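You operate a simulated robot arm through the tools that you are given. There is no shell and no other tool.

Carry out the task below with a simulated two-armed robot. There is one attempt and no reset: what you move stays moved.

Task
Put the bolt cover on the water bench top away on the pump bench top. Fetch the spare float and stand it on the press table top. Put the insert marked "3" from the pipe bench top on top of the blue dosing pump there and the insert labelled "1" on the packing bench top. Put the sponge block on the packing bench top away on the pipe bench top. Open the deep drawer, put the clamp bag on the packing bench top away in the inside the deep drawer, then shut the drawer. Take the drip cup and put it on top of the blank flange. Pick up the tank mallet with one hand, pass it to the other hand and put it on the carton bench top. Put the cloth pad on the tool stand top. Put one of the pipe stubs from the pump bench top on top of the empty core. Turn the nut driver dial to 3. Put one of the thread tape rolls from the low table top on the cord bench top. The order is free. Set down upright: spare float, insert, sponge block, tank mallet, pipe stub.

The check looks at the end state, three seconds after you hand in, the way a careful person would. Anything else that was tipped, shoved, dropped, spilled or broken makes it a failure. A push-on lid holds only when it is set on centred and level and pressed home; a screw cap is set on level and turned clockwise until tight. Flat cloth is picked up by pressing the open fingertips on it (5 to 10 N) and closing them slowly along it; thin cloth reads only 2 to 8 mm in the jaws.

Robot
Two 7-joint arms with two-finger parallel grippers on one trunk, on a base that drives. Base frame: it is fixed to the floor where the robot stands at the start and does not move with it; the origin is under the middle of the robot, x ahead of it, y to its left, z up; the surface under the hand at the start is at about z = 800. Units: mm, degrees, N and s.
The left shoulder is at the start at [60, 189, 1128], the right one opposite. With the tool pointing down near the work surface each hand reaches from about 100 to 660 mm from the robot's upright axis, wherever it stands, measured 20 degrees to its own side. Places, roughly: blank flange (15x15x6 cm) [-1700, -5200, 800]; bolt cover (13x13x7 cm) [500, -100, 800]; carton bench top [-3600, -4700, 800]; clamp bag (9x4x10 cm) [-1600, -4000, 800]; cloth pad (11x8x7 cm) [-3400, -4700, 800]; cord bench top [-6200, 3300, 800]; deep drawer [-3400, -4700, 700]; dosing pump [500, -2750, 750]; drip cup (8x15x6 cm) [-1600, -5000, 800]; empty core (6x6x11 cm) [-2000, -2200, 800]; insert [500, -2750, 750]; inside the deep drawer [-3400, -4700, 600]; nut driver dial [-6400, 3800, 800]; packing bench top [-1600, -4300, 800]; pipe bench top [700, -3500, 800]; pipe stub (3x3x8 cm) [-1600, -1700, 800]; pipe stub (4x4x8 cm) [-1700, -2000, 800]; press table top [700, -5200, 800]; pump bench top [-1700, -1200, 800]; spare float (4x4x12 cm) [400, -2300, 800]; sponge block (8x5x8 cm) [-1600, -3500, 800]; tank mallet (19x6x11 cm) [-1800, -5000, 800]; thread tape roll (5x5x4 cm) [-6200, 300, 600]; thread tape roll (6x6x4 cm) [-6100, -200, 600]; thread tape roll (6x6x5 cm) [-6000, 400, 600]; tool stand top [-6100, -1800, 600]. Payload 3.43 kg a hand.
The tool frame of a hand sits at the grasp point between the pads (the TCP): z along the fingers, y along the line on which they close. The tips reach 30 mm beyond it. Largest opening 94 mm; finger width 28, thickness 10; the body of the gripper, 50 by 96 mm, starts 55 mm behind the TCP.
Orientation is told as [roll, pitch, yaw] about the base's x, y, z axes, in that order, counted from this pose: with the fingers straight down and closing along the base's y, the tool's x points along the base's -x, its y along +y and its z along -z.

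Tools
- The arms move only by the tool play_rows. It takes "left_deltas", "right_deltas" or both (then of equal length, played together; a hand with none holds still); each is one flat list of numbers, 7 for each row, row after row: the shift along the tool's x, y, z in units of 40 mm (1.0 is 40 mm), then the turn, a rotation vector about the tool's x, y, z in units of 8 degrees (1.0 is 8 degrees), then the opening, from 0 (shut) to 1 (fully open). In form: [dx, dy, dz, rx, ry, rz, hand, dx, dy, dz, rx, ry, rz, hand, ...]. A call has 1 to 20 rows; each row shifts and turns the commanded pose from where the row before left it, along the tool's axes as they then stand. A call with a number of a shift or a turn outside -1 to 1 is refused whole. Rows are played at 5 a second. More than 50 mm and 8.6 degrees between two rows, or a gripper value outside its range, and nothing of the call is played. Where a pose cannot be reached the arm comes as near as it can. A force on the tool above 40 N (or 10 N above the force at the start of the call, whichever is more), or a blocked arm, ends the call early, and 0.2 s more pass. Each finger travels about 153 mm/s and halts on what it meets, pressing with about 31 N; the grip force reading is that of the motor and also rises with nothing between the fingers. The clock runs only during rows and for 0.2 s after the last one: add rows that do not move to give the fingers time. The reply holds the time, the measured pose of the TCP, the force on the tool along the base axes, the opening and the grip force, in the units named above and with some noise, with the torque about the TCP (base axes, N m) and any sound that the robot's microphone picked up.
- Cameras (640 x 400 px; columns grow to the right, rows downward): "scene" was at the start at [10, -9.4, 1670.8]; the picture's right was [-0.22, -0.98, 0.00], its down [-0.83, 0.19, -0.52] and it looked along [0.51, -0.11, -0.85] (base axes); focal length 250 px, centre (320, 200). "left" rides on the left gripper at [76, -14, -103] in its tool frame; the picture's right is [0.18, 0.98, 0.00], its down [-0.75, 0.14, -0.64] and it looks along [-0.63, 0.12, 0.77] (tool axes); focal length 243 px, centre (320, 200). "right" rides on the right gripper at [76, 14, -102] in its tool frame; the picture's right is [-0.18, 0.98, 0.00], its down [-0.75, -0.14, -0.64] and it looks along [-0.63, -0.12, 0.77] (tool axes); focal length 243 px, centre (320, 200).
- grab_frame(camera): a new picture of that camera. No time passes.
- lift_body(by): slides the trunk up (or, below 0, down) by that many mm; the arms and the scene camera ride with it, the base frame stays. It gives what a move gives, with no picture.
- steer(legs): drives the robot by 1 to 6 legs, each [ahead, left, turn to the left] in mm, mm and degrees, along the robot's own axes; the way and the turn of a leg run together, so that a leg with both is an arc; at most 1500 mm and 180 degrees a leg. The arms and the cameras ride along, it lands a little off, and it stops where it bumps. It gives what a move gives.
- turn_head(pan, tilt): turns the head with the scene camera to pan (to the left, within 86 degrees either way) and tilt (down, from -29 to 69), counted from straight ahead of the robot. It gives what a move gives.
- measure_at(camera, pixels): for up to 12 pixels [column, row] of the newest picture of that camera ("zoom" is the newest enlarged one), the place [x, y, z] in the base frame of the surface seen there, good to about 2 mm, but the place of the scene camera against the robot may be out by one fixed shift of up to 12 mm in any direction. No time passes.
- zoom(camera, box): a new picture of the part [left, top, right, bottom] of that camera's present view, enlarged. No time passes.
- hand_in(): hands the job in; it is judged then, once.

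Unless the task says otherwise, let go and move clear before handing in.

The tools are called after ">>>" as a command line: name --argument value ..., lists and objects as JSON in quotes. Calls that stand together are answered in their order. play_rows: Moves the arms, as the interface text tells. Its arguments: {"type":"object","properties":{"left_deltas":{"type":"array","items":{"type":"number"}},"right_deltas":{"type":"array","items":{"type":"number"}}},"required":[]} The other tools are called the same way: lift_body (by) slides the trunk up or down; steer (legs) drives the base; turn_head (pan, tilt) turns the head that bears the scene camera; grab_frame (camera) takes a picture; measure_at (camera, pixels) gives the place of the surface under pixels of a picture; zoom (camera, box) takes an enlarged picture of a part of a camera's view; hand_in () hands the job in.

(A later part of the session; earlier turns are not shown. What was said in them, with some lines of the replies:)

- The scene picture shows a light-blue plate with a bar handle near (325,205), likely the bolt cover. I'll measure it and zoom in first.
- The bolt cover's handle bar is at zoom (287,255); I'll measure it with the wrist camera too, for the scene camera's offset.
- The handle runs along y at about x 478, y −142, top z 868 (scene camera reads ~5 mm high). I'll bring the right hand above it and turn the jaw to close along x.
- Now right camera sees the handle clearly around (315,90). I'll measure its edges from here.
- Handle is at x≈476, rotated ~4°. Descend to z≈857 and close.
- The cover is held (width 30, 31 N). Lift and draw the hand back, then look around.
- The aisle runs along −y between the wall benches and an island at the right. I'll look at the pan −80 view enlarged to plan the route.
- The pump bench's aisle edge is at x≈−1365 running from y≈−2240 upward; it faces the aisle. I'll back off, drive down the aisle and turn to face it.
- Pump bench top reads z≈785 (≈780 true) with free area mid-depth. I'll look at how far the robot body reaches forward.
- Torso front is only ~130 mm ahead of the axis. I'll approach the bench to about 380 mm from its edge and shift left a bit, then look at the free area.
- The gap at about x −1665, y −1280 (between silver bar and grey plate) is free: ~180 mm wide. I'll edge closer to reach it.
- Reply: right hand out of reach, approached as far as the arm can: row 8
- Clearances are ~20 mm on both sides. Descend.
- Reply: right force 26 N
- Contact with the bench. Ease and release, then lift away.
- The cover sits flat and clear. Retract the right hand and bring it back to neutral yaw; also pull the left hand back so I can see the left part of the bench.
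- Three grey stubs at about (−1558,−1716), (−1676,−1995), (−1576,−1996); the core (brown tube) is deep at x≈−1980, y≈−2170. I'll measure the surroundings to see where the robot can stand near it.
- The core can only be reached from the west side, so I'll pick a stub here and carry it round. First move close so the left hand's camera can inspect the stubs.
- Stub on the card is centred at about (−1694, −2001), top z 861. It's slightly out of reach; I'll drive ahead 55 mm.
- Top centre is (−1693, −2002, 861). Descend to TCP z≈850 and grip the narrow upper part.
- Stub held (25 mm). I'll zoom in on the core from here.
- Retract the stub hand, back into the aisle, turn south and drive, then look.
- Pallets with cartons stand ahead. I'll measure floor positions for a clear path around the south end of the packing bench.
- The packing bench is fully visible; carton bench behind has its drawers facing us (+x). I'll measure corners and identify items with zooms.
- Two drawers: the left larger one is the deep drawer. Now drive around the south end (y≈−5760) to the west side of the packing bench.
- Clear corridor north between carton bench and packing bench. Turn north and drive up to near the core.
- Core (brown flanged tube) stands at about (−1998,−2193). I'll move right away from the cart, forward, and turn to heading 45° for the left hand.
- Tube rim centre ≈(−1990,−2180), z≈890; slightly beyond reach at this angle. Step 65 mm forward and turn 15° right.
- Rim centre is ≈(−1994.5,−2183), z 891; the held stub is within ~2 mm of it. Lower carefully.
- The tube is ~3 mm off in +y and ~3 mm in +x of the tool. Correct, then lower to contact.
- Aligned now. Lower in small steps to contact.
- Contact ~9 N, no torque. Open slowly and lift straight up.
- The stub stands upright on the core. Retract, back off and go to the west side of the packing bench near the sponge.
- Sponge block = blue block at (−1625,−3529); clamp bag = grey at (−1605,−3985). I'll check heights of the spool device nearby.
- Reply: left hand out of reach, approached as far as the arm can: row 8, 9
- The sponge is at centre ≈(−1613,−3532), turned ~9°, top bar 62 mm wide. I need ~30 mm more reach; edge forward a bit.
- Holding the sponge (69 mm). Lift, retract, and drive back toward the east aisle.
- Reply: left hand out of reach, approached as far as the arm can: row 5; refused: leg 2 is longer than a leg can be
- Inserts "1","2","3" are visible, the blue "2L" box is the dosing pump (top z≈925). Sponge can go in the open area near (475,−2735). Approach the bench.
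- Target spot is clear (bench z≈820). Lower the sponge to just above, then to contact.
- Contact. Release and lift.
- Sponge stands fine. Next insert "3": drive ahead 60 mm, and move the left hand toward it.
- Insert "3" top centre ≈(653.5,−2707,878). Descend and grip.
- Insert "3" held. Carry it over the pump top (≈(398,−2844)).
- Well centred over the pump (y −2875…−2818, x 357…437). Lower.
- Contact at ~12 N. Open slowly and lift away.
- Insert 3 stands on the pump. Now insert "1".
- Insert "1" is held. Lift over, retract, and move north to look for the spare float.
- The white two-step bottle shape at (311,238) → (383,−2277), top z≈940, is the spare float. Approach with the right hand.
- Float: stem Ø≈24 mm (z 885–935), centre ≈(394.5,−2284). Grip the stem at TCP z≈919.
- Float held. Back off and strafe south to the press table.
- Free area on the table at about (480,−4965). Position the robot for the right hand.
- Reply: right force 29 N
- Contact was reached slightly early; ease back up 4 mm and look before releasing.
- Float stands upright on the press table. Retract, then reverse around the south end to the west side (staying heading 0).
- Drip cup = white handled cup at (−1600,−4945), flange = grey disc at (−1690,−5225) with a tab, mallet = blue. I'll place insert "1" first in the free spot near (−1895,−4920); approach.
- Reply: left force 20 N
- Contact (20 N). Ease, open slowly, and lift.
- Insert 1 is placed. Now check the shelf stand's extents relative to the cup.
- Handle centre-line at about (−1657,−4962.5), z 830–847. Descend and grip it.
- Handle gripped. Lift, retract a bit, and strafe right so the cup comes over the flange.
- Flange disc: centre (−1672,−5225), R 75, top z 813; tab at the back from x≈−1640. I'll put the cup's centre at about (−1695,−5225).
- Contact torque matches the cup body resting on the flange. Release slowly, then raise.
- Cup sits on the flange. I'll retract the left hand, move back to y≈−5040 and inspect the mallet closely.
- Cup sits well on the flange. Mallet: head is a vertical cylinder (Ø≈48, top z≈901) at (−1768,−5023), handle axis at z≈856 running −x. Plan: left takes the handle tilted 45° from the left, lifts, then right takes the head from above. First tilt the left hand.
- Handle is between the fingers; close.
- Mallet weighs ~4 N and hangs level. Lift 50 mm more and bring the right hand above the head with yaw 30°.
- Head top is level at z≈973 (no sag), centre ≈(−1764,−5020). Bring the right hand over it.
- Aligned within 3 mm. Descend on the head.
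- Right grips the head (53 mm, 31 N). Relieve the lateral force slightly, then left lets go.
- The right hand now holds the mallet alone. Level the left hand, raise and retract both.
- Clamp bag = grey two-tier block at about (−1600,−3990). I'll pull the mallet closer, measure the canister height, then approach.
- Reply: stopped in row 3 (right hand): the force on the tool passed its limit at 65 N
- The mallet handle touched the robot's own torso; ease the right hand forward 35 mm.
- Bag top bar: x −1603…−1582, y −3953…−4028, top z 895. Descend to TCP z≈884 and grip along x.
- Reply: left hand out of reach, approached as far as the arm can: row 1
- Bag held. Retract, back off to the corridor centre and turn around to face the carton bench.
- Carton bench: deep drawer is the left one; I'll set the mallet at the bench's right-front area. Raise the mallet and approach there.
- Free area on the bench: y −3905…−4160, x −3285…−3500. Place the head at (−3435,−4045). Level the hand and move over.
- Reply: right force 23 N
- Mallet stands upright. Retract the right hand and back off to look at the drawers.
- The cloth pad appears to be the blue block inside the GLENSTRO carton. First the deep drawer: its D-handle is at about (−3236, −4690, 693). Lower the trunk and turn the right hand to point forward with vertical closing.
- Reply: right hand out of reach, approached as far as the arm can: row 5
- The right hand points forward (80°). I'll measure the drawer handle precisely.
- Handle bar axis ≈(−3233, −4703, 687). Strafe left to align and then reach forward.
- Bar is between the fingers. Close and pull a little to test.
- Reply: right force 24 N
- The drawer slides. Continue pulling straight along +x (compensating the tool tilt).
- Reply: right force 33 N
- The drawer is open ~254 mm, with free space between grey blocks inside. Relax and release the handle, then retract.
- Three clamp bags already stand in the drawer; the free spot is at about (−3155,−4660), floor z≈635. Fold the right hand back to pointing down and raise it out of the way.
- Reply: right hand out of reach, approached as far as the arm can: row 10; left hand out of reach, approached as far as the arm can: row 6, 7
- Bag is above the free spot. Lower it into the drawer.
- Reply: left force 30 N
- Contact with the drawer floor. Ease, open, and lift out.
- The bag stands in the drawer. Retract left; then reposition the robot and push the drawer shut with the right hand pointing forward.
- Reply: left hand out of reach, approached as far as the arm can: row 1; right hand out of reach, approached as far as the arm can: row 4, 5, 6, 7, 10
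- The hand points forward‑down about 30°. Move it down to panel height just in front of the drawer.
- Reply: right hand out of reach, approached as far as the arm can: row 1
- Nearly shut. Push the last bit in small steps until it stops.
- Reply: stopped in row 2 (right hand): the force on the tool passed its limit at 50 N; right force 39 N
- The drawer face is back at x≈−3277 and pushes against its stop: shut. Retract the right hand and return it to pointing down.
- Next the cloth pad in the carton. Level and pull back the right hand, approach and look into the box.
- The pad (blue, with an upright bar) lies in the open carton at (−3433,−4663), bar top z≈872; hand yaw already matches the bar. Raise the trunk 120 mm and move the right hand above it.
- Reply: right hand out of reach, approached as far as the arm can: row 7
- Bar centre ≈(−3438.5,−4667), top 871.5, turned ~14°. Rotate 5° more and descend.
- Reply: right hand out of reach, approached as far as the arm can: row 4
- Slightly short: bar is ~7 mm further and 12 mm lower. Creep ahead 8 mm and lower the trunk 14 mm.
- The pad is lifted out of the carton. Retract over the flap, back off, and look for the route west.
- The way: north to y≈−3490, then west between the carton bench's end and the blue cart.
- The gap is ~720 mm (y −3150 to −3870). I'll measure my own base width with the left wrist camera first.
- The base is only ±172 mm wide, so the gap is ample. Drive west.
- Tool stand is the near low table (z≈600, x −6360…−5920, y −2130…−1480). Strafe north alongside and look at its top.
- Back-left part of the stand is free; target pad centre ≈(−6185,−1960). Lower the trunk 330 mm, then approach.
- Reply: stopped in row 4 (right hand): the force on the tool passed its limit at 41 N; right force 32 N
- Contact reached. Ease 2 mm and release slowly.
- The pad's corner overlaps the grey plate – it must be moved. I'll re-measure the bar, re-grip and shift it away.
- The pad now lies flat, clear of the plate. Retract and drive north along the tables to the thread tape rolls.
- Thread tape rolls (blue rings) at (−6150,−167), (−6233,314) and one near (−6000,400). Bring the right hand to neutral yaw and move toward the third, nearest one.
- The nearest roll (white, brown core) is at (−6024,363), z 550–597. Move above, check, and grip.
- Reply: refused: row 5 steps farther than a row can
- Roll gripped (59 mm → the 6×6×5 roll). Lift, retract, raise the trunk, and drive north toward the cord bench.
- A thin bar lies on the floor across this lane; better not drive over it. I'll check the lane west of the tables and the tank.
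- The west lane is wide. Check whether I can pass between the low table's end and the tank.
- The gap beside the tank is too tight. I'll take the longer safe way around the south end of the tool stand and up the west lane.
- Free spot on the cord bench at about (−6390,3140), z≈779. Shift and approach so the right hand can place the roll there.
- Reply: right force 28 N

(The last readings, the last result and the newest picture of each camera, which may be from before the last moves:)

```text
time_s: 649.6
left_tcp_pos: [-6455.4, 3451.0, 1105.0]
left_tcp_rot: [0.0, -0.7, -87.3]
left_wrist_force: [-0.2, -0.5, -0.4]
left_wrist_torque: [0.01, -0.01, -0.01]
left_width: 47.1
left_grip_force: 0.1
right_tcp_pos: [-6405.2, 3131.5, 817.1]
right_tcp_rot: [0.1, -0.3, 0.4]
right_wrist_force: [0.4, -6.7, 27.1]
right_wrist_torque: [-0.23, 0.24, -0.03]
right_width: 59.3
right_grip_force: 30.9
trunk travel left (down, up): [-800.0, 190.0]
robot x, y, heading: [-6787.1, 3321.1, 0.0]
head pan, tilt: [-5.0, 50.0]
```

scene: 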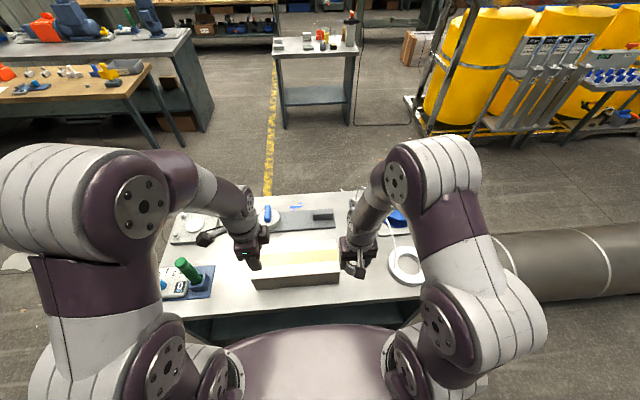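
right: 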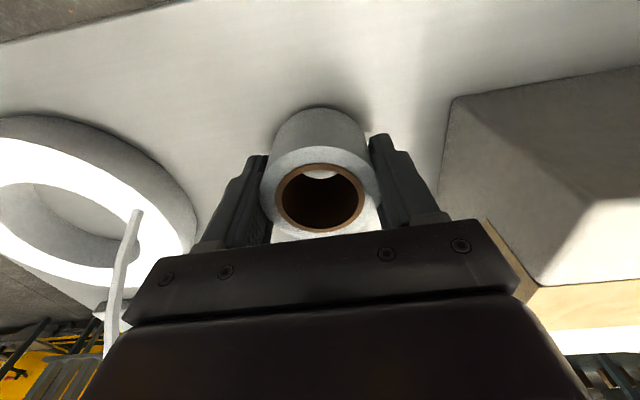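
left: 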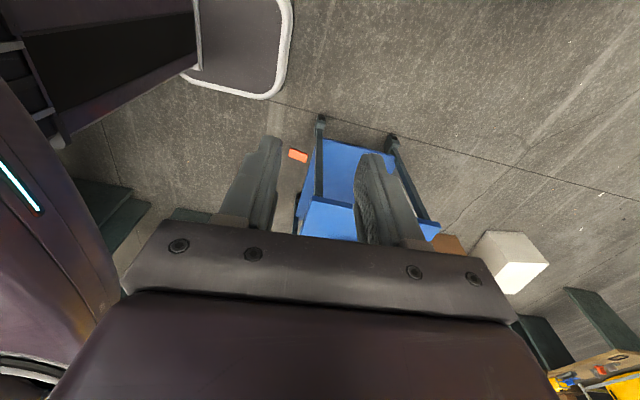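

Contact. Ease, open and lift.

>>> play_rows --right_deltas '[0, 0, -0.05, 0, 0, 0, 0.55, 0, 0, 0, 0, 0, 0, 0.65, 0, 0, 0, 0, 0, 0, 0.72, 0, 0, 0, 0, 0, 0, 0.82, 0, 0, 0, 0, 0, 0, 0.82, 0, 0, -0.4, 0, 0, 0, 0.82, 0, 0, -0.9, 0, 0, 0, 0.82, 0, 0, -0.9, 0, 0, 0, 0.82, 0, 0, -0.9, 0, 0, 0, 0.82, 0, 0, -0.9, 0, 0, 0, 0.82]'

>>> grab_frame --camera "right"

>>> zoom --camera "scene" --box '[140, 190, 440, 320]'

```text
time_s: 651.8
left_tcp_pos: [-6455.6, 3451.7, 1102.9]
left_tcp_rot: [-0.1, -0.5, -87.3]
left_wrist_force: [-0.3, -0.3, 0.3]
left_wrist_torque: [-0.02, 0.04, 0.02]
left_width: 46.8
left_grip_force: 0.0
right_tcp_pos: [-6408.9, 3132.2, 974.9]
right_tcp_rot: [0.1, -0.1, 0.6]
right_wrist_force: [0.7, -0.9, 0.1]
right_wrist_torque: [0.01, -0.02, 0.03]
right_width: 76.9
right_grip_force: 0.1
trunk travel left (down, up): [-800.0, 190.0]
robot x, y, heading: [-6784.4, 3324.7, -0.4]
head pan, tilt: [-5.0, 50.0]
```

```text
taken
```

right: 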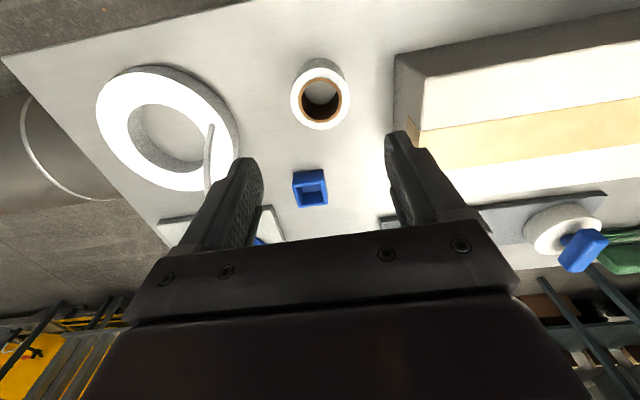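

```text
2.13 times, centred on (290, 255) of scene
```

zoom: 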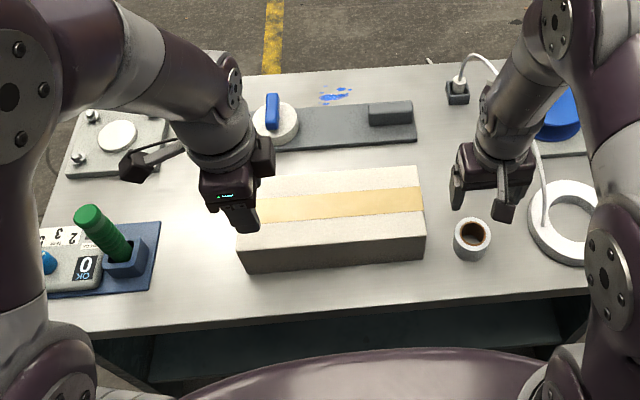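

Roll stands on the bench. Retract the right hand and move north to the nut driver dial.

>>> play_rows --right_deltas '[0.9, 0, -0.3, 0, 0, 0, 1, 0.9, 0, -0.3, 0, 0, 0, 1, 0.9, 0, 0, 0, 0, 0, 1]' --left_deltas '[0, -0.9, 0, 0, 0, 0, 1, 0, -0.5, 0, 0, 0, 0, 1, 0, 0, 0, 0, 0, 0, 1]'

>>> steer --legs '[[-200, 0, 0], [0, 600, 0.4]]'

>>> turn_head --pan 0 --tilt 48

>>> grab_frame --camera "scene"

```text
time_s: 652.6
left_tcp_pos: [-6508.1, 3448.9, 1104.3]
left_tcp_rot: [-0.1, -0.6, -87.3]
left_wrist_force: [-0.1, 0.0, 0.9]
left_wrist_torque: [0.0, 0.04, 0.01]
left_width: 94.0
left_grip_force: 0.1
right_tcp_pos: [-6510.9, 3129.1, 996.8]
right_tcp_rot: [0.2, 0.1, 0.7]
right_wrist_force: [-0.4, 0.0, -0.2]
right_wrist_torque: [0.01, 0.01, 0.0]
right_width: 93.9
right_grip_force: 0.1
trunk travel left (down, up): [-800.0, 190.0]
robot x, y, heading: [-6785.3, 3323.6, -0.2]
head pan, tilt: [-5.0, 50.0]
```

```text
time_s: 657.2
left_tcp_pos: [-6714.1, 4042.4, 1104.9]
left_tcp_rot: [-0.1, -0.6, -86.5]
left_wrist_force: [1.0, 0.1, 0.1]
left_wrist_torque: [0.02, -0.04, -0.02]
left_width: 93.6
left_grip_force: 0.1
right_tcp_pos: [-6711.2, 3721.2, 997.7]
right_tcp_rot: [0.1, 0.1, 1.4]
right_wrist_force: [0.5, -0.4, 0.5]
right_wrist_torque: [0.01, 0.0, -0.06]
right_width: 93.8
right_grip_force: 0.0
trunk travel left (down, up): [-800.0, 190.0]
robot x, y, heading: [-6992.4, 3912.8, 0.6]
head pan, tilt: [-5.0, 50.0]
```

```text
time_s: 657.8
left_tcp_pos: [-6713.7, 4041.2, 1104.2]
left_tcp_rot: [-0.2, -0.6, -86.5]
left_wrist_force: [-1.0, 0.1, 0.5]
left_wrist_torque: [0.03, 0.0, 0.01]
left_width: 93.9
left_grip_force: 0.1
right_tcp_pos: [-6710.2, 3720.9, 997.6]
right_tcp_rot: [0.1, 0.1, 1.4]
right_wrist_force: [0.1, -0.4, 0.4]
right_wrist_torque: [0.01, 0.01, -0.04]
right_width: 93.8
right_grip_force: 0.1
trunk travel left (down, up): [-800.0, 190.0]
robot x, y, heading: [-6992.2, 3911.1, 0.6]
head pan, tilt: [0.0, 48.0]
```

```text
taken
```

scene: 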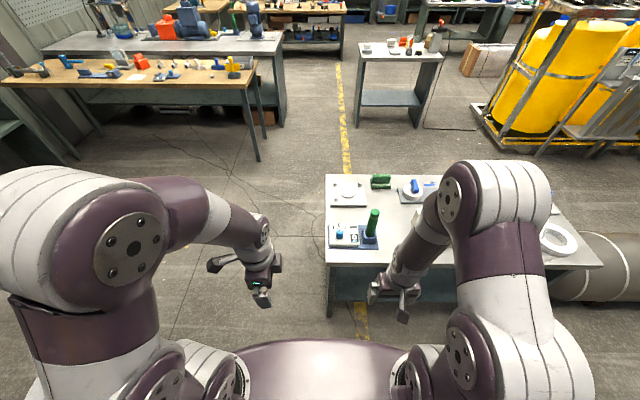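

>>> zoom --camera "scene" --box '[315, 200, 395, 260]'

>>> measure_at --camera "scene" --pixels '[[340, 236], [338, 233], [342, 240], [332, 243], [360, 245], [345, 226], [352, 240], [374, 220], [372, 240], [330, 262]]'

```text
6.67 times, centred on (355, 230) of scene
```

zoom: 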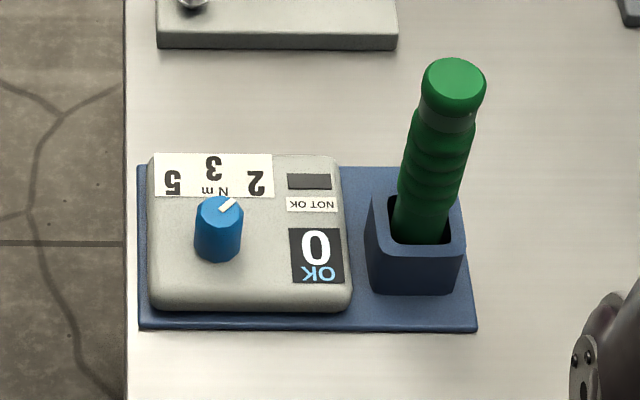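

```text
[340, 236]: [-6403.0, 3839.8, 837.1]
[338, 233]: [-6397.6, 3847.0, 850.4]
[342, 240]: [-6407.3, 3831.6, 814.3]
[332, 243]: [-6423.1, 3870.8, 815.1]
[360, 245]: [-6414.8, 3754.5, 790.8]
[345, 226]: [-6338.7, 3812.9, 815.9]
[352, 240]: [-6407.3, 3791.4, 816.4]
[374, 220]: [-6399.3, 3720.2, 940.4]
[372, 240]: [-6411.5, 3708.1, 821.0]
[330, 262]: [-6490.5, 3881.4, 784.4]
```

The device is seen upside-down from here; the knob's white mark points at "2", and "3" lies straight ahead (+x) of the knob, "5" to the left. Position the right hand over the knob.

>>> steer --legs '[[0, 115, -0.6], [150, 0, 0]]'

>>> grab_frame --camera "right"

```text
time_s: 660.0
left_tcp_pos: [-6561.5, 4152.2, 1105.3]
left_tcp_rot: [-0.1, -0.6, -87.1]
left_wrist_force: [-0.6, -1.1, -0.4]
left_wrist_torque: [-0.01, 0.01, -0.02]
left_width: 93.9
left_grip_force: 0.1
right_tcp_pos: [-6561.9, 3831.6, 998.1]
right_tcp_rot: [0.2, 0.0, 0.7]
right_wrist_force: [0.7, -0.1, 0.2]
right_wrist_torque: [-0.01, -0.02, 0.01]
right_width: 94.0
right_grip_force: 0.1
trunk travel left (down, up): [-800.0, 190.0]
robot x, y, heading: [-6838.5, 4024.5, -0.1]
head pan, tilt: [0.0, 48.0]
```

```text
taken
```

right: 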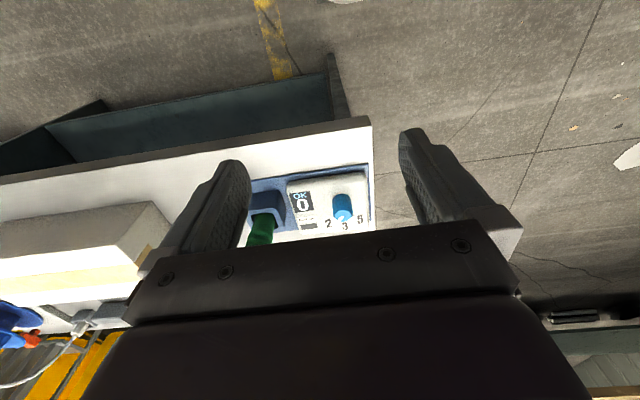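

>>> play_rows --right_deltas '[-0.9, 0.05, 0, 0, 0, 0, 0.6, -0.9, 0.05, 0, 0, 0, 0, 0.6, -0.9, 0.05, 0, 0, 0, 0, 0.6, -0.5, 0.05, 0, 0, 0, 0, 0.6]'

>>> grab_frame --camera "right"

>>> zoom --camera "right" --box '[270, 70, 390, 170]'

```text
time_s: 661.0
left_tcp_pos: [-6560.2, 4152.6, 1103.7]
left_tcp_rot: [-0.2, -0.5, -87.1]
left_wrist_force: [0.4, 0.4, 0.0]
left_wrist_torque: [0.0, 0.03, 0.01]
left_width: 93.9
left_grip_force: 0.0
right_tcp_pos: [-6432.9, 3839.4, 997.4]
right_tcp_rot: [0.0, 0.1, 0.7]
right_wrist_force: [0.2, 0.5, 0.1]
right_wrist_torque: [0.08, 0.02, 0.0]
right_width: 56.4
right_grip_force: 0.0
trunk travel left (down, up): [-800.0, 190.0]
robot x, y, heading: [-6837.8, 4023.6, -0.2]
head pan, tilt: [0.0, 48.0]
```

```text
taken
```

right: 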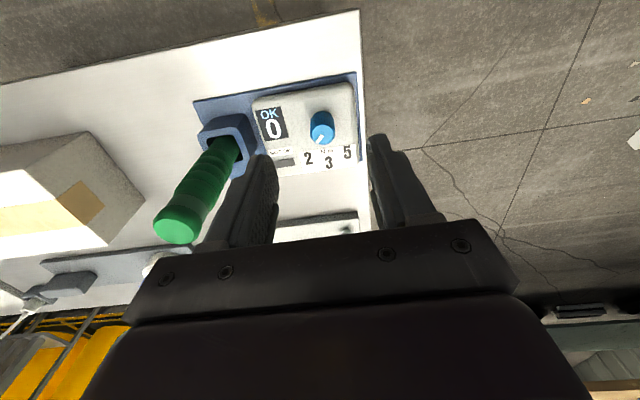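

```text
4.00 times, centred on (330, 120) of right
```

zoom: 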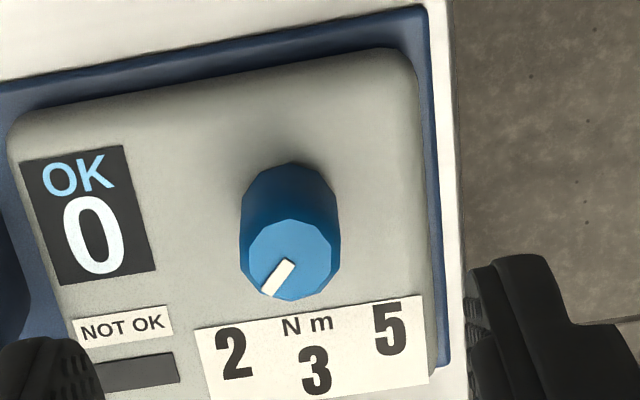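

>>> measure_at --camera "zoom" --pixels '[[290, 250], [277, 278], [291, 265], [268, 293], [233, 355], [316, 370], [390, 330], [242, 250], [340, 250], [290, 225], [280, 300], [300, 120]]'

```text
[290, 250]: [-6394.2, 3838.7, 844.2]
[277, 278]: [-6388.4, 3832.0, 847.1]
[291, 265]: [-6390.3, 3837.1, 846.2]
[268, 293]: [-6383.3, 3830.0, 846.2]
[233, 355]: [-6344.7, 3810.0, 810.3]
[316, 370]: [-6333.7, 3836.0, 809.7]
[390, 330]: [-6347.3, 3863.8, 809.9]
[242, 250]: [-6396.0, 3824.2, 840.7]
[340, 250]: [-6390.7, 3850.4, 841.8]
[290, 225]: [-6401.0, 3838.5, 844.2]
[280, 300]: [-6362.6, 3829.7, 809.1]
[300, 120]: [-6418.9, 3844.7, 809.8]
```

Knob centre ≈(−6393,3837.5), top z≈845; "3" lies at about 0° (+x), mark is at about −40°. Descend, grip, and rotate.

>>> play_rows --right_deltas '[-0.5, -0.03, 0.5, 0, 0, 0, 0.6, -0.5, -0.03, 0.5, 0, 0, 0, 0.6, 0, 0, 0.8, 0, 0, 0, 0.6, 0, 0, 0.8, 0, 0, 0, 0.6, 0, 0, 0.8, 0, 0, 0, 0.6, 0, 0, 0.2, 0, 0, 0, 0.6, 0, 0, 0, 0, 0, 0, 0.6]'

>>> grab_frame --camera "right"

```text
time_s: 662.6
left_tcp_pos: [-6560.6, 4152.0, 1103.8]
left_tcp_rot: [-0.2, -0.6, -87.0]
left_wrist_force: [0.3, -0.6, -0.7]
left_wrist_torque: [0.0, -0.02, 0.0]
left_width: 93.9
left_grip_force: 0.0
right_tcp_pos: [-6393.8, 3837.9, 852.1]
right_tcp_rot: [0.2, 0.1, 0.7]
right_wrist_force: [-1.2, 0.1, -0.2]
right_wrist_torque: [0.01, 0.0, -0.04]
right_width: 56.6
right_grip_force: 0.0
trunk travel left (down, up): [-800.0, 190.0]
robot x, y, heading: [-6836.3, 4024.4, -0.0]
head pan, tilt: [0.0, 48.0]
```

```text
taken
```

right: 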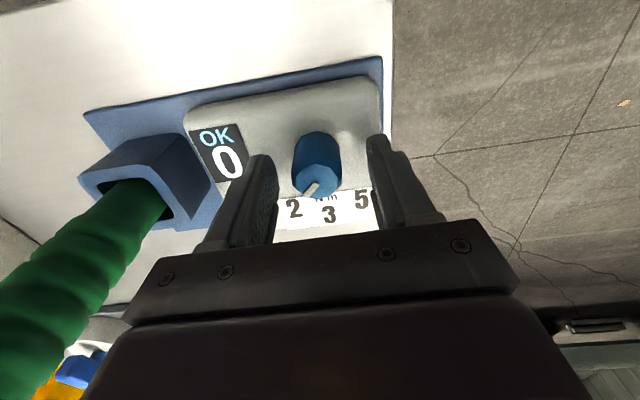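

>>> play_rows --right_deltas '[0, 0, 0.12, 0, 0, 0, 0.5, 0, 0, 0, 0, 0, 0, 0.4, 0, 0, 0, 0, 0, 0, 0.3, 0, 0, 0, 0, 0, 0, 0.2, 0, 0, 0, 0, 0, 0, 0.1, 0, 0, 0, 0, 0, 0, 0]'

>>> play_rows --right_deltas '[0, 0, 0, 0, 0, -0.5, 0, 0, 0, 0, 0, 0, -0.5, 0, 0, 0, 0, 0, 0, -0.5, 0, 0, 0, 0, 0, 0, -0.5, 0, 0, 0, 0, 0, 0, 0, 0]'

>>> grab_frame --camera "right"

>>> zoom --camera "right" --box '[250, 110, 400, 240]'

```text
time_s: 664.0
left_tcp_pos: [-6560.5, 4152.0, 1105.0]
left_tcp_rot: [-0.2, -0.6, -87.1]
left_wrist_force: [0.5, 0.7, -0.2]
left_wrist_torque: [-0.04, 0.0, 0.02]
left_width: 93.9
left_grip_force: 0.1
right_tcp_pos: [-6393.4, 3836.4, 847.8]
right_tcp_rot: [0.2, 0.0, 0.7]
right_wrist_force: [1.8, -15.9, 4.9]
right_wrist_torque: [-1.36, 0.04, -0.05]
right_width: 28.7
right_grip_force: 44.5
trunk travel left (down, up): [-800.0, 190.0]
robot x, y, heading: [-6835.3, 4023.0, -0.2]
head pan, tilt: [0.0, 48.0]
```

```text
time_s: 665.2
left_tcp_pos: [-6560.6, 4146.8, 1105.9]
left_tcp_rot: [-0.2, -0.3, -87.1]
left_wrist_force: [-1.0, -0.2, -0.5]
left_wrist_torque: [0.01, 0.0, 0.02]
left_width: 94.1
left_grip_force: 0.1
right_tcp_pos: [-6391.9, 3835.3, 847.5]
right_tcp_rot: [0.4, 0.0, 16.7]
right_wrist_force: [2.5, -35.7, 1.4]
right_wrist_torque: [-1.88, 0.39, -0.03]
right_width: 28.8
right_grip_force: 44.9
trunk travel left (down, up): [-800.0, 190.0]
robot x, y, heading: [-6840.3, 4018.9, 0.1]
head pan, tilt: [0.0, 48.0]
```

```text
taken
```

right: 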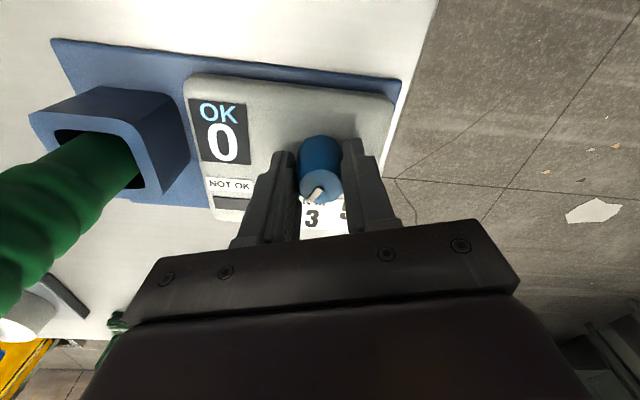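

```text
3.08 times, centred on (325, 175) of right
```

zoom: 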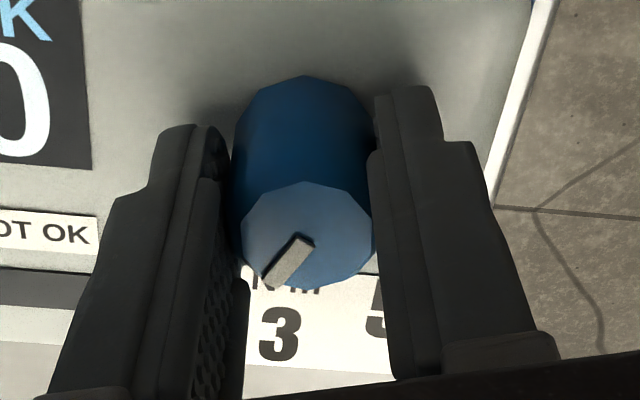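

The knob turns with the hand (mark fixed relative to the fingers), but there is a 36 N side load. Relieve it and continue turning in small steps.

>>> play_rows --right_deltas '[0, -0.08, 0, 0, 0, 0, 0, 0, 0, 0, 0, 0, 0, 0]'

>>> play_rows --right_deltas '[0, 0, 0, 0, 0, -0.5, 0, 0, 0, 0, 0, 0, -0.5, 0, 0, 0, 0, 0, 0, 0, 0]'

>>> zoom --camera "right" --box '[250, 110, 400, 240]'

```text
time_s: 665.8
left_tcp_pos: [-6560.9, 4150.6, 1103.6]
left_tcp_rot: [-0.1, -0.6, -87.1]
left_wrist_force: [0.2, -0.5, -0.5]
left_wrist_torque: [-0.01, -0.06, 0.02]
left_width: 93.9
left_grip_force: 0.1
right_tcp_pos: [-6393.9, 3835.6, 847.3]
right_tcp_rot: [0.3, 0.1, 16.9]
right_wrist_force: [-7.7, -9.3, -10.6]
right_wrist_torque: [-0.48, -1.23, -0.02]
right_width: 29.0
right_grip_force: 45.2
trunk travel left (down, up): [-800.0, 190.0]
robot x, y, heading: [-6839.3, 4022.6, 0.2]
head pan, tilt: [0.0, 48.0]
```

```text
time_s: 666.6
left_tcp_pos: [-6560.2, 4151.1, 1105.2]
left_tcp_rot: [-0.3, -0.5, -87.1]
left_wrist_force: [-1.0, -0.8, -0.2]
left_wrist_torque: [-0.01, -0.03, -0.03]
left_width: 93.6
left_grip_force: 0.1
right_tcp_pos: [-6393.1, 3835.2, 847.4]
right_tcp_rot: [0.3, 0.3, 24.9]
right_wrist_force: [-10.7, -6.4, -14.0]
right_wrist_torque: [-1.11, 0.2, -0.01]
right_width: 28.9
right_grip_force: 45.0
trunk travel left (down, up): [-800.0, 190.0]
robot x, y, heading: [-6838.6, 4019.5, 0.2]
head pan, tilt: [0.0, 48.0]
```

```text
3.08 times, centred on (325, 175) of right
```

zoom: 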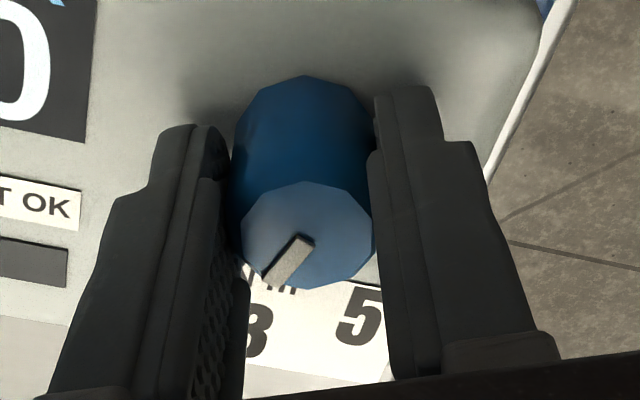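

>>> play_rows --right_deltas '[0, 0, 0, 0, 0, -0.5, 0, 0, 0, 0, 0, 0, -0.5, 0, 0, 0, 0, 0, 0, -0.5, 0, 0, 0, 0, 0, 0, 0, 0]'

>>> play_rows --right_deltas '[0, 0, 0, 0, 0, 0, 0.25, 0, 0, 0, 0, 0, 0, 0.4, 0, 0, 0, 0, 0, 0, 0.55, 0, 0, -0.5, 0, 0, 0, 0.55, 0, 0, -0.8, 0, 0, 0, 0.55, 0, 0, -0.8, 0, 0, 0, 0.55, 0, 0, -0.8, 0, 0, 0, 0.55]'

>>> zoom --camera "right" --box '[260, 60, 400, 180]'

```text
time_s: 667.6
left_tcp_pos: [-6561.1, 4150.1, 1105.3]
left_tcp_rot: [-0.2, -0.5, -87.1]
left_wrist_force: [0.1, 0.0, -0.4]
left_wrist_torque: [0.0, 0.0, 0.01]
left_width: 94.0
left_grip_force: 0.1
right_tcp_pos: [-6393.1, 3835.1, 846.7]
right_tcp_rot: [0.2, 0.0, 36.8]
right_wrist_force: [-14.3, -12.6, -20.9]
right_wrist_torque: [-1.62, 0.01, 0.0]
right_width: 28.8
right_grip_force: 45.0
trunk travel left (down, up): [-800.0, 190.0]
robot x, y, heading: [-6838.2, 4028.8, -0.2]
head pan, tilt: [0.0, 48.0]
```

```text
time_s: 669.2
left_tcp_pos: [-6561.0, 4151.8, 1104.7]
left_tcp_rot: [-0.1, -0.5, -87.2]
left_wrist_force: [0.6, -0.1, 0.2]
left_wrist_torque: [0.02, 0.0, -0.01]
left_width: 94.1
left_grip_force: 0.0
right_tcp_pos: [-6393.3, 3835.2, 964.9]
right_tcp_rot: [0.2, 0.0, 36.7]
right_wrist_force: [-0.1, -0.2, -0.7]
right_wrist_torque: [-0.01, -0.01, 0.02]
right_width: 51.6
right_grip_force: 0.0
trunk travel left (down, up): [-800.0, 190.0]
robot x, y, heading: [-6837.4, 4024.5, 0.2]
head pan, tilt: [0.0, 48.0]
```

```text
3.33 times, centred on (330, 120) of right
```

zoom: 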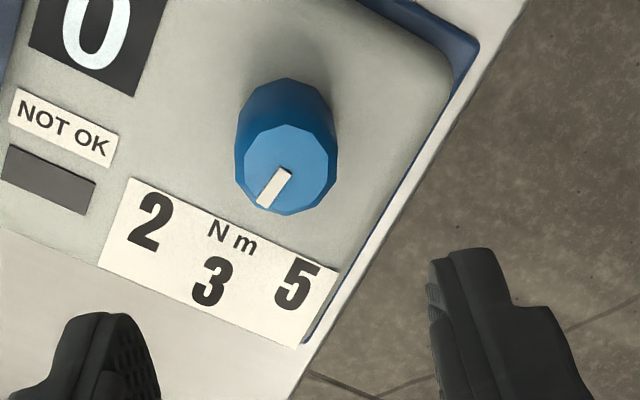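

Mark still appears ~10° short of "3". Measure its ends.

>>> measure_at --camera "zoom" --pixels '[[285, 173], [265, 203], [275, 188], [238, 160], [336, 165], [287, 128], [280, 212], [212, 282], [152, 222], [296, 282]]'

```text
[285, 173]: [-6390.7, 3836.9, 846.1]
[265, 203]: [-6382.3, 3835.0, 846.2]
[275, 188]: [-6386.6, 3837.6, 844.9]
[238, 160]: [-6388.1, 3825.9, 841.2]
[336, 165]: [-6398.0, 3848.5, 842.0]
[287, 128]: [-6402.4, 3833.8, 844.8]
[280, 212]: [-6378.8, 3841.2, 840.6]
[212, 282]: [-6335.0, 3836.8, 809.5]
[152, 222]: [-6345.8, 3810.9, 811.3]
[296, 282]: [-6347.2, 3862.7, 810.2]
```

>>> play_rows --right_deltas '[-0.036, 0.036, 0.5, 0, 0, 0, 0.55, 0, 0, 0.8, 0, 0, 0, 0.55, 0, 0, 0.8, 0, 0, 0, 0.55, 0, 0, 0.8, 0, 0, 0, 0.55, 0, 0, 0, 0, 0, 0, 0.45, 0, 0, 0, 0, 0, 0, 0.35, 0, 0, 0, 0, 0, 0, 0.2, 0, 0, 0, 0, 0, 0, 0, 0, 0, 0, 0, 0, 0, 0]'

>>> play_rows --right_deltas '[0, 0, 0, 0, 0, -0.5, 0, 0, 0, 0, 0, 0, -0.5, 0, 0, 0, 0, 0, 0, -0.47, 0, 0, 0, 0, 0, 0, 0, 0]'

>>> play_rows --right_deltas '[0, 0, 0, 0, 0, 0, 0.25, 0, 0, 0, 0, 0, 0, 0.4, 0, 0, 0, 0, 0, 0, 0.55, 0, 0, -0.5, 0, 0, 0, 0.55, 0, 0, -0.8, 0, 0, 0, 0.55, 0, 0, -0.8, 0, 0, 0, 0.55, 0, 0, -0.8, 0, 0, 0, 0.55]'

>>> zoom --camera "right" --box '[260, 60, 400, 180]'

```text
time_s: 671.2
left_tcp_pos: [-6559.5, 4151.8, 1103.7]
left_tcp_rot: [-0.3, -0.5, -87.1]
left_wrist_force: [0.8, 0.2, -0.3]
left_wrist_torque: [0.0, 0.01, 0.01]
left_width: 94.1
left_grip_force: 0.1
right_tcp_pos: [-6390.0, 3837.7, 849.2]
right_tcp_rot: [0.2, -0.2, 36.8]
right_wrist_force: [5.7, -7.6, 3.5]
right_wrist_torque: [-0.31, -0.79, 0.06]
right_width: 29.0
right_grip_force: 45.4
trunk travel left (down, up): [-800.0, 190.0]
robot x, y, heading: [-6837.3, 4021.7, 0.2]
head pan, tilt: [0.0, 48.0]
```

```text
time_s: 672.2
left_tcp_pos: [-6560.7, 4150.0, 1105.8]
left_tcp_rot: [0.0, -0.5, -87.1]
left_wrist_force: [-0.2, -0.4, 0.2]
left_wrist_torque: [0.03, 0.02, 0.0]
left_width: 93.9
left_grip_force: 0.0
right_tcp_pos: [-6390.5, 3837.9, 848.9]
right_tcp_rot: [0.0, -0.3, 48.7]
right_wrist_force: [10.8, -21.3, 24.3]
right_wrist_torque: [-0.96, 0.31, 0.03]
right_width: 28.8
right_grip_force: 44.9
trunk travel left (down, up): [-800.0, 190.0]
robot x, y, heading: [-6832.5, 4020.3, -0.1]
head pan, tilt: [0.0, 48.0]
```

```text
time_s: 673.8
left_tcp_pos: [-6561.8, 4152.2, 1104.8]
left_tcp_rot: [-0.1, -0.7, -87.0]
left_wrist_force: [0.2, -0.1, -0.8]
left_wrist_torque: [0.0, 0.0, 0.01]
left_width: 93.8
left_grip_force: 0.0
right_tcp_pos: [-6391.7, 3840.4, 964.8]
right_tcp_rot: [0.2, 0.0, 48.6]
right_wrist_force: [0.4, -0.4, -0.4]
right_wrist_torque: [0.02, 0.0, -0.02]
right_width: 51.6
right_grip_force: 0.2
trunk travel left (down, up): [-800.0, 190.0]
robot x, y, heading: [-6837.4, 4021.8, 0.1]
head pan, tilt: [0.0, 48.0]
```

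```text
3.33 times, centred on (330, 120) of right
```

zoom: 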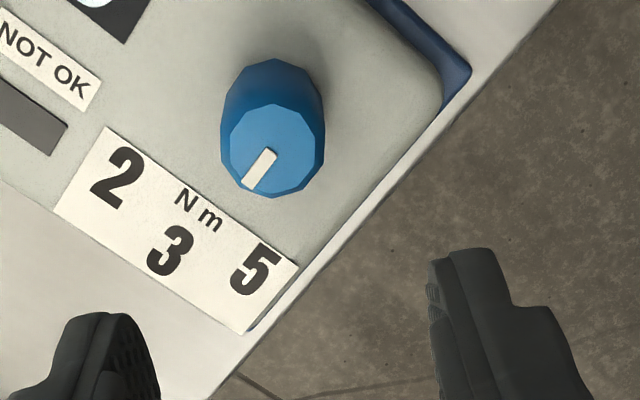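

>>> measure_at --camera "zoom" --pixels '[[272, 153], [249, 184], [268, 158], [253, 178], [170, 250], [118, 178], [256, 268], [222, 145], [324, 143]]'

>>> zoom --camera "scene" --box '[250, 200, 400, 300]'

```text
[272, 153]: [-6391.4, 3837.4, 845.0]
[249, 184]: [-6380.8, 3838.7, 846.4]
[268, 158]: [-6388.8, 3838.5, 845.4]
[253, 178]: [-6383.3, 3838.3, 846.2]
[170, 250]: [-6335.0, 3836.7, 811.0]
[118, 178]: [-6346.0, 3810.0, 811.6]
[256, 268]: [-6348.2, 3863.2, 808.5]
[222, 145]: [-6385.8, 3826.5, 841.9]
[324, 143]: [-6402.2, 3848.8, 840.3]
```

```text
4.00 times, centred on (325, 250) of scene
```

zoom: 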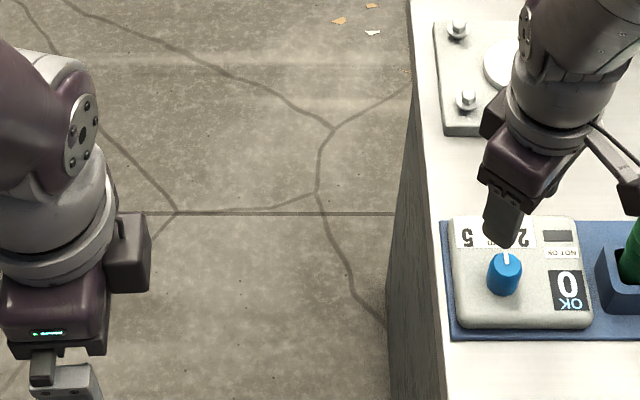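

The mark now points straight at "3" (within ~3°). Raise and retract the right hand clear.

>>> play_rows --right_deltas '[0, 0, -0.9, 0, 0, 0, 0.7, 0, 0, -0.9, 0, 0, 0, 0.8, 0.6, 0.7, 0, 0, 0, 0, 1, 0.6, 0.7, 0, 0, 0, 0, 1, 0.6, 0.7, 0, 0, 0, 0, 1, 0.6, 0.7, 0, 0, 0, 0, 1]'

>>> grab_frame --camera "scene"

>>> zoom --camera "scene" --box '[310, 190, 430, 290]'

```text
time_s: 675.2
left_tcp_pos: [-6562.2, 4152.3, 1105.5]
left_tcp_rot: [-0.1, -0.7, -87.1]
left_wrist_force: [-0.4, 0.5, 0.4]
left_wrist_torque: [0.02, -0.02, 0.01]
left_width: 94.1
left_grip_force: 0.0
right_tcp_pos: [-6541.3, 3839.4, 1036.8]
right_tcp_rot: [0.1, -0.2, 48.6]
right_wrist_force: [0.6, 0.0, 0.0]
right_wrist_torque: [-0.02, 0.02, -0.03]
right_width: 93.9
right_grip_force: 0.1
trunk travel left (down, up): [-800.0, 190.0]
robot x, y, heading: [-6839.1, 4023.2, 0.3]
head pan, tilt: [0.0, 48.0]
```

```text
taken
```

scene: 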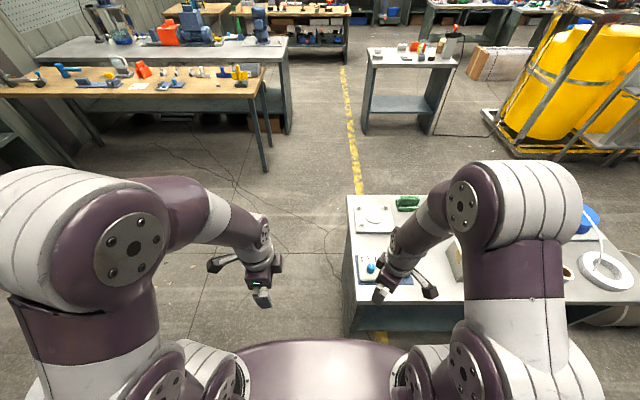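

```text
4.00 times, centred on (370, 240) of scene
```

zoom: 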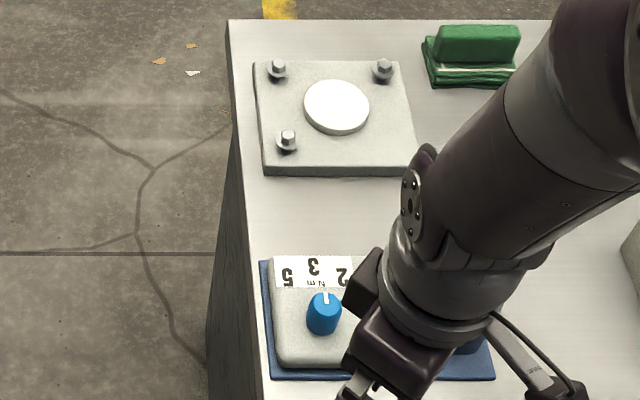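

>>> zoom --camera "scene" --box '[346, 248, 378, 274]'

>>> grab_frame --camera "right"

>>> zoom --camera "right" --box '[180, 80, 340, 200]'

```text
15.38 times, centred on (362, 261) of scene
```

zoom: 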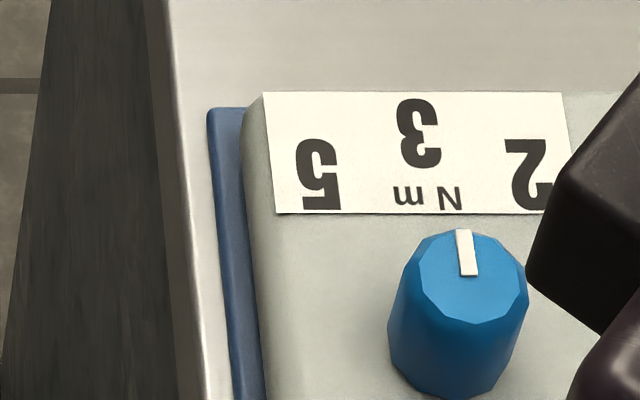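

```text
taken
```

right: 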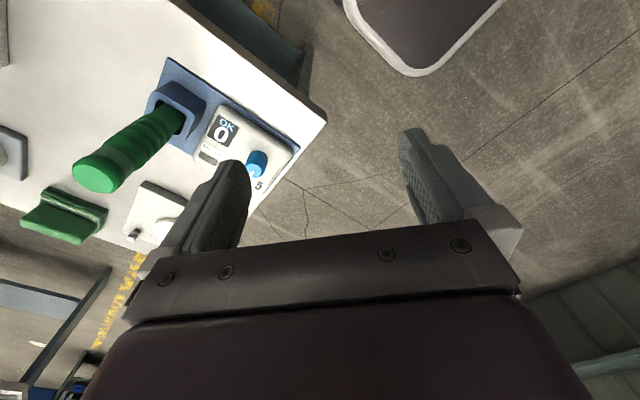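

```text
3.33 times, centred on (260, 140) of right
```

zoom: 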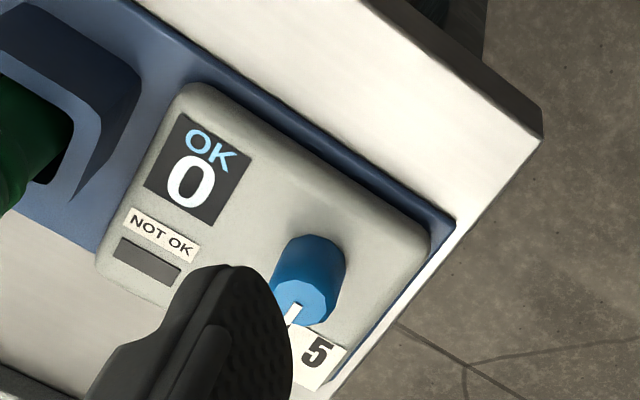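

The dial mark points at "3" within about 4°, and both hands are empty and clear. All jobs are done, so I hand in.

>>> hand_in

```text
The job is handed in.
```

I finished every item on the list and handed the job in. I checked each one by camera when I set it down, but didn't go back to re-check the earlier ones before handing in.

| Item | Where it is now |
|---|---|
| Bolt cover | Flat on the pump bench top |
| Spare float | Upright on the press table top |
| Insert "3" | Upright on top of the blue dosing pump |
| Insert "1" | Upright on the packing bench top |
| Sponge block | Upright on the pipe bench top |
| Clamp bag | Standing inside the deep drawer; drawer pushed shut against its stop |
| Drip cup | On the blank flange, with its handle hanging over the edge |
| Tank mallet | Passed from the left hand to the right, then set upright on the carton bench top |
| Cloth pad | On the tool stand top |
| Pipe stub | Upright on the empty core |
| Thread tape roll | On the cord bench top (the 6×6×5 cm one) |
| Nut driver dial | Turned from 2 to 3; the mark points at 3 to within about 4° |

- **Cloth pad:** my first placement overlapped a grey plate on the tool stand. I picked the pad up again and moved it clear; the plate did not appear to shift.
- **Mallet:** while I was carrying it, the handle briefly pressed against the robot's own body. It stayed in the grip and stood upright when I set it down.
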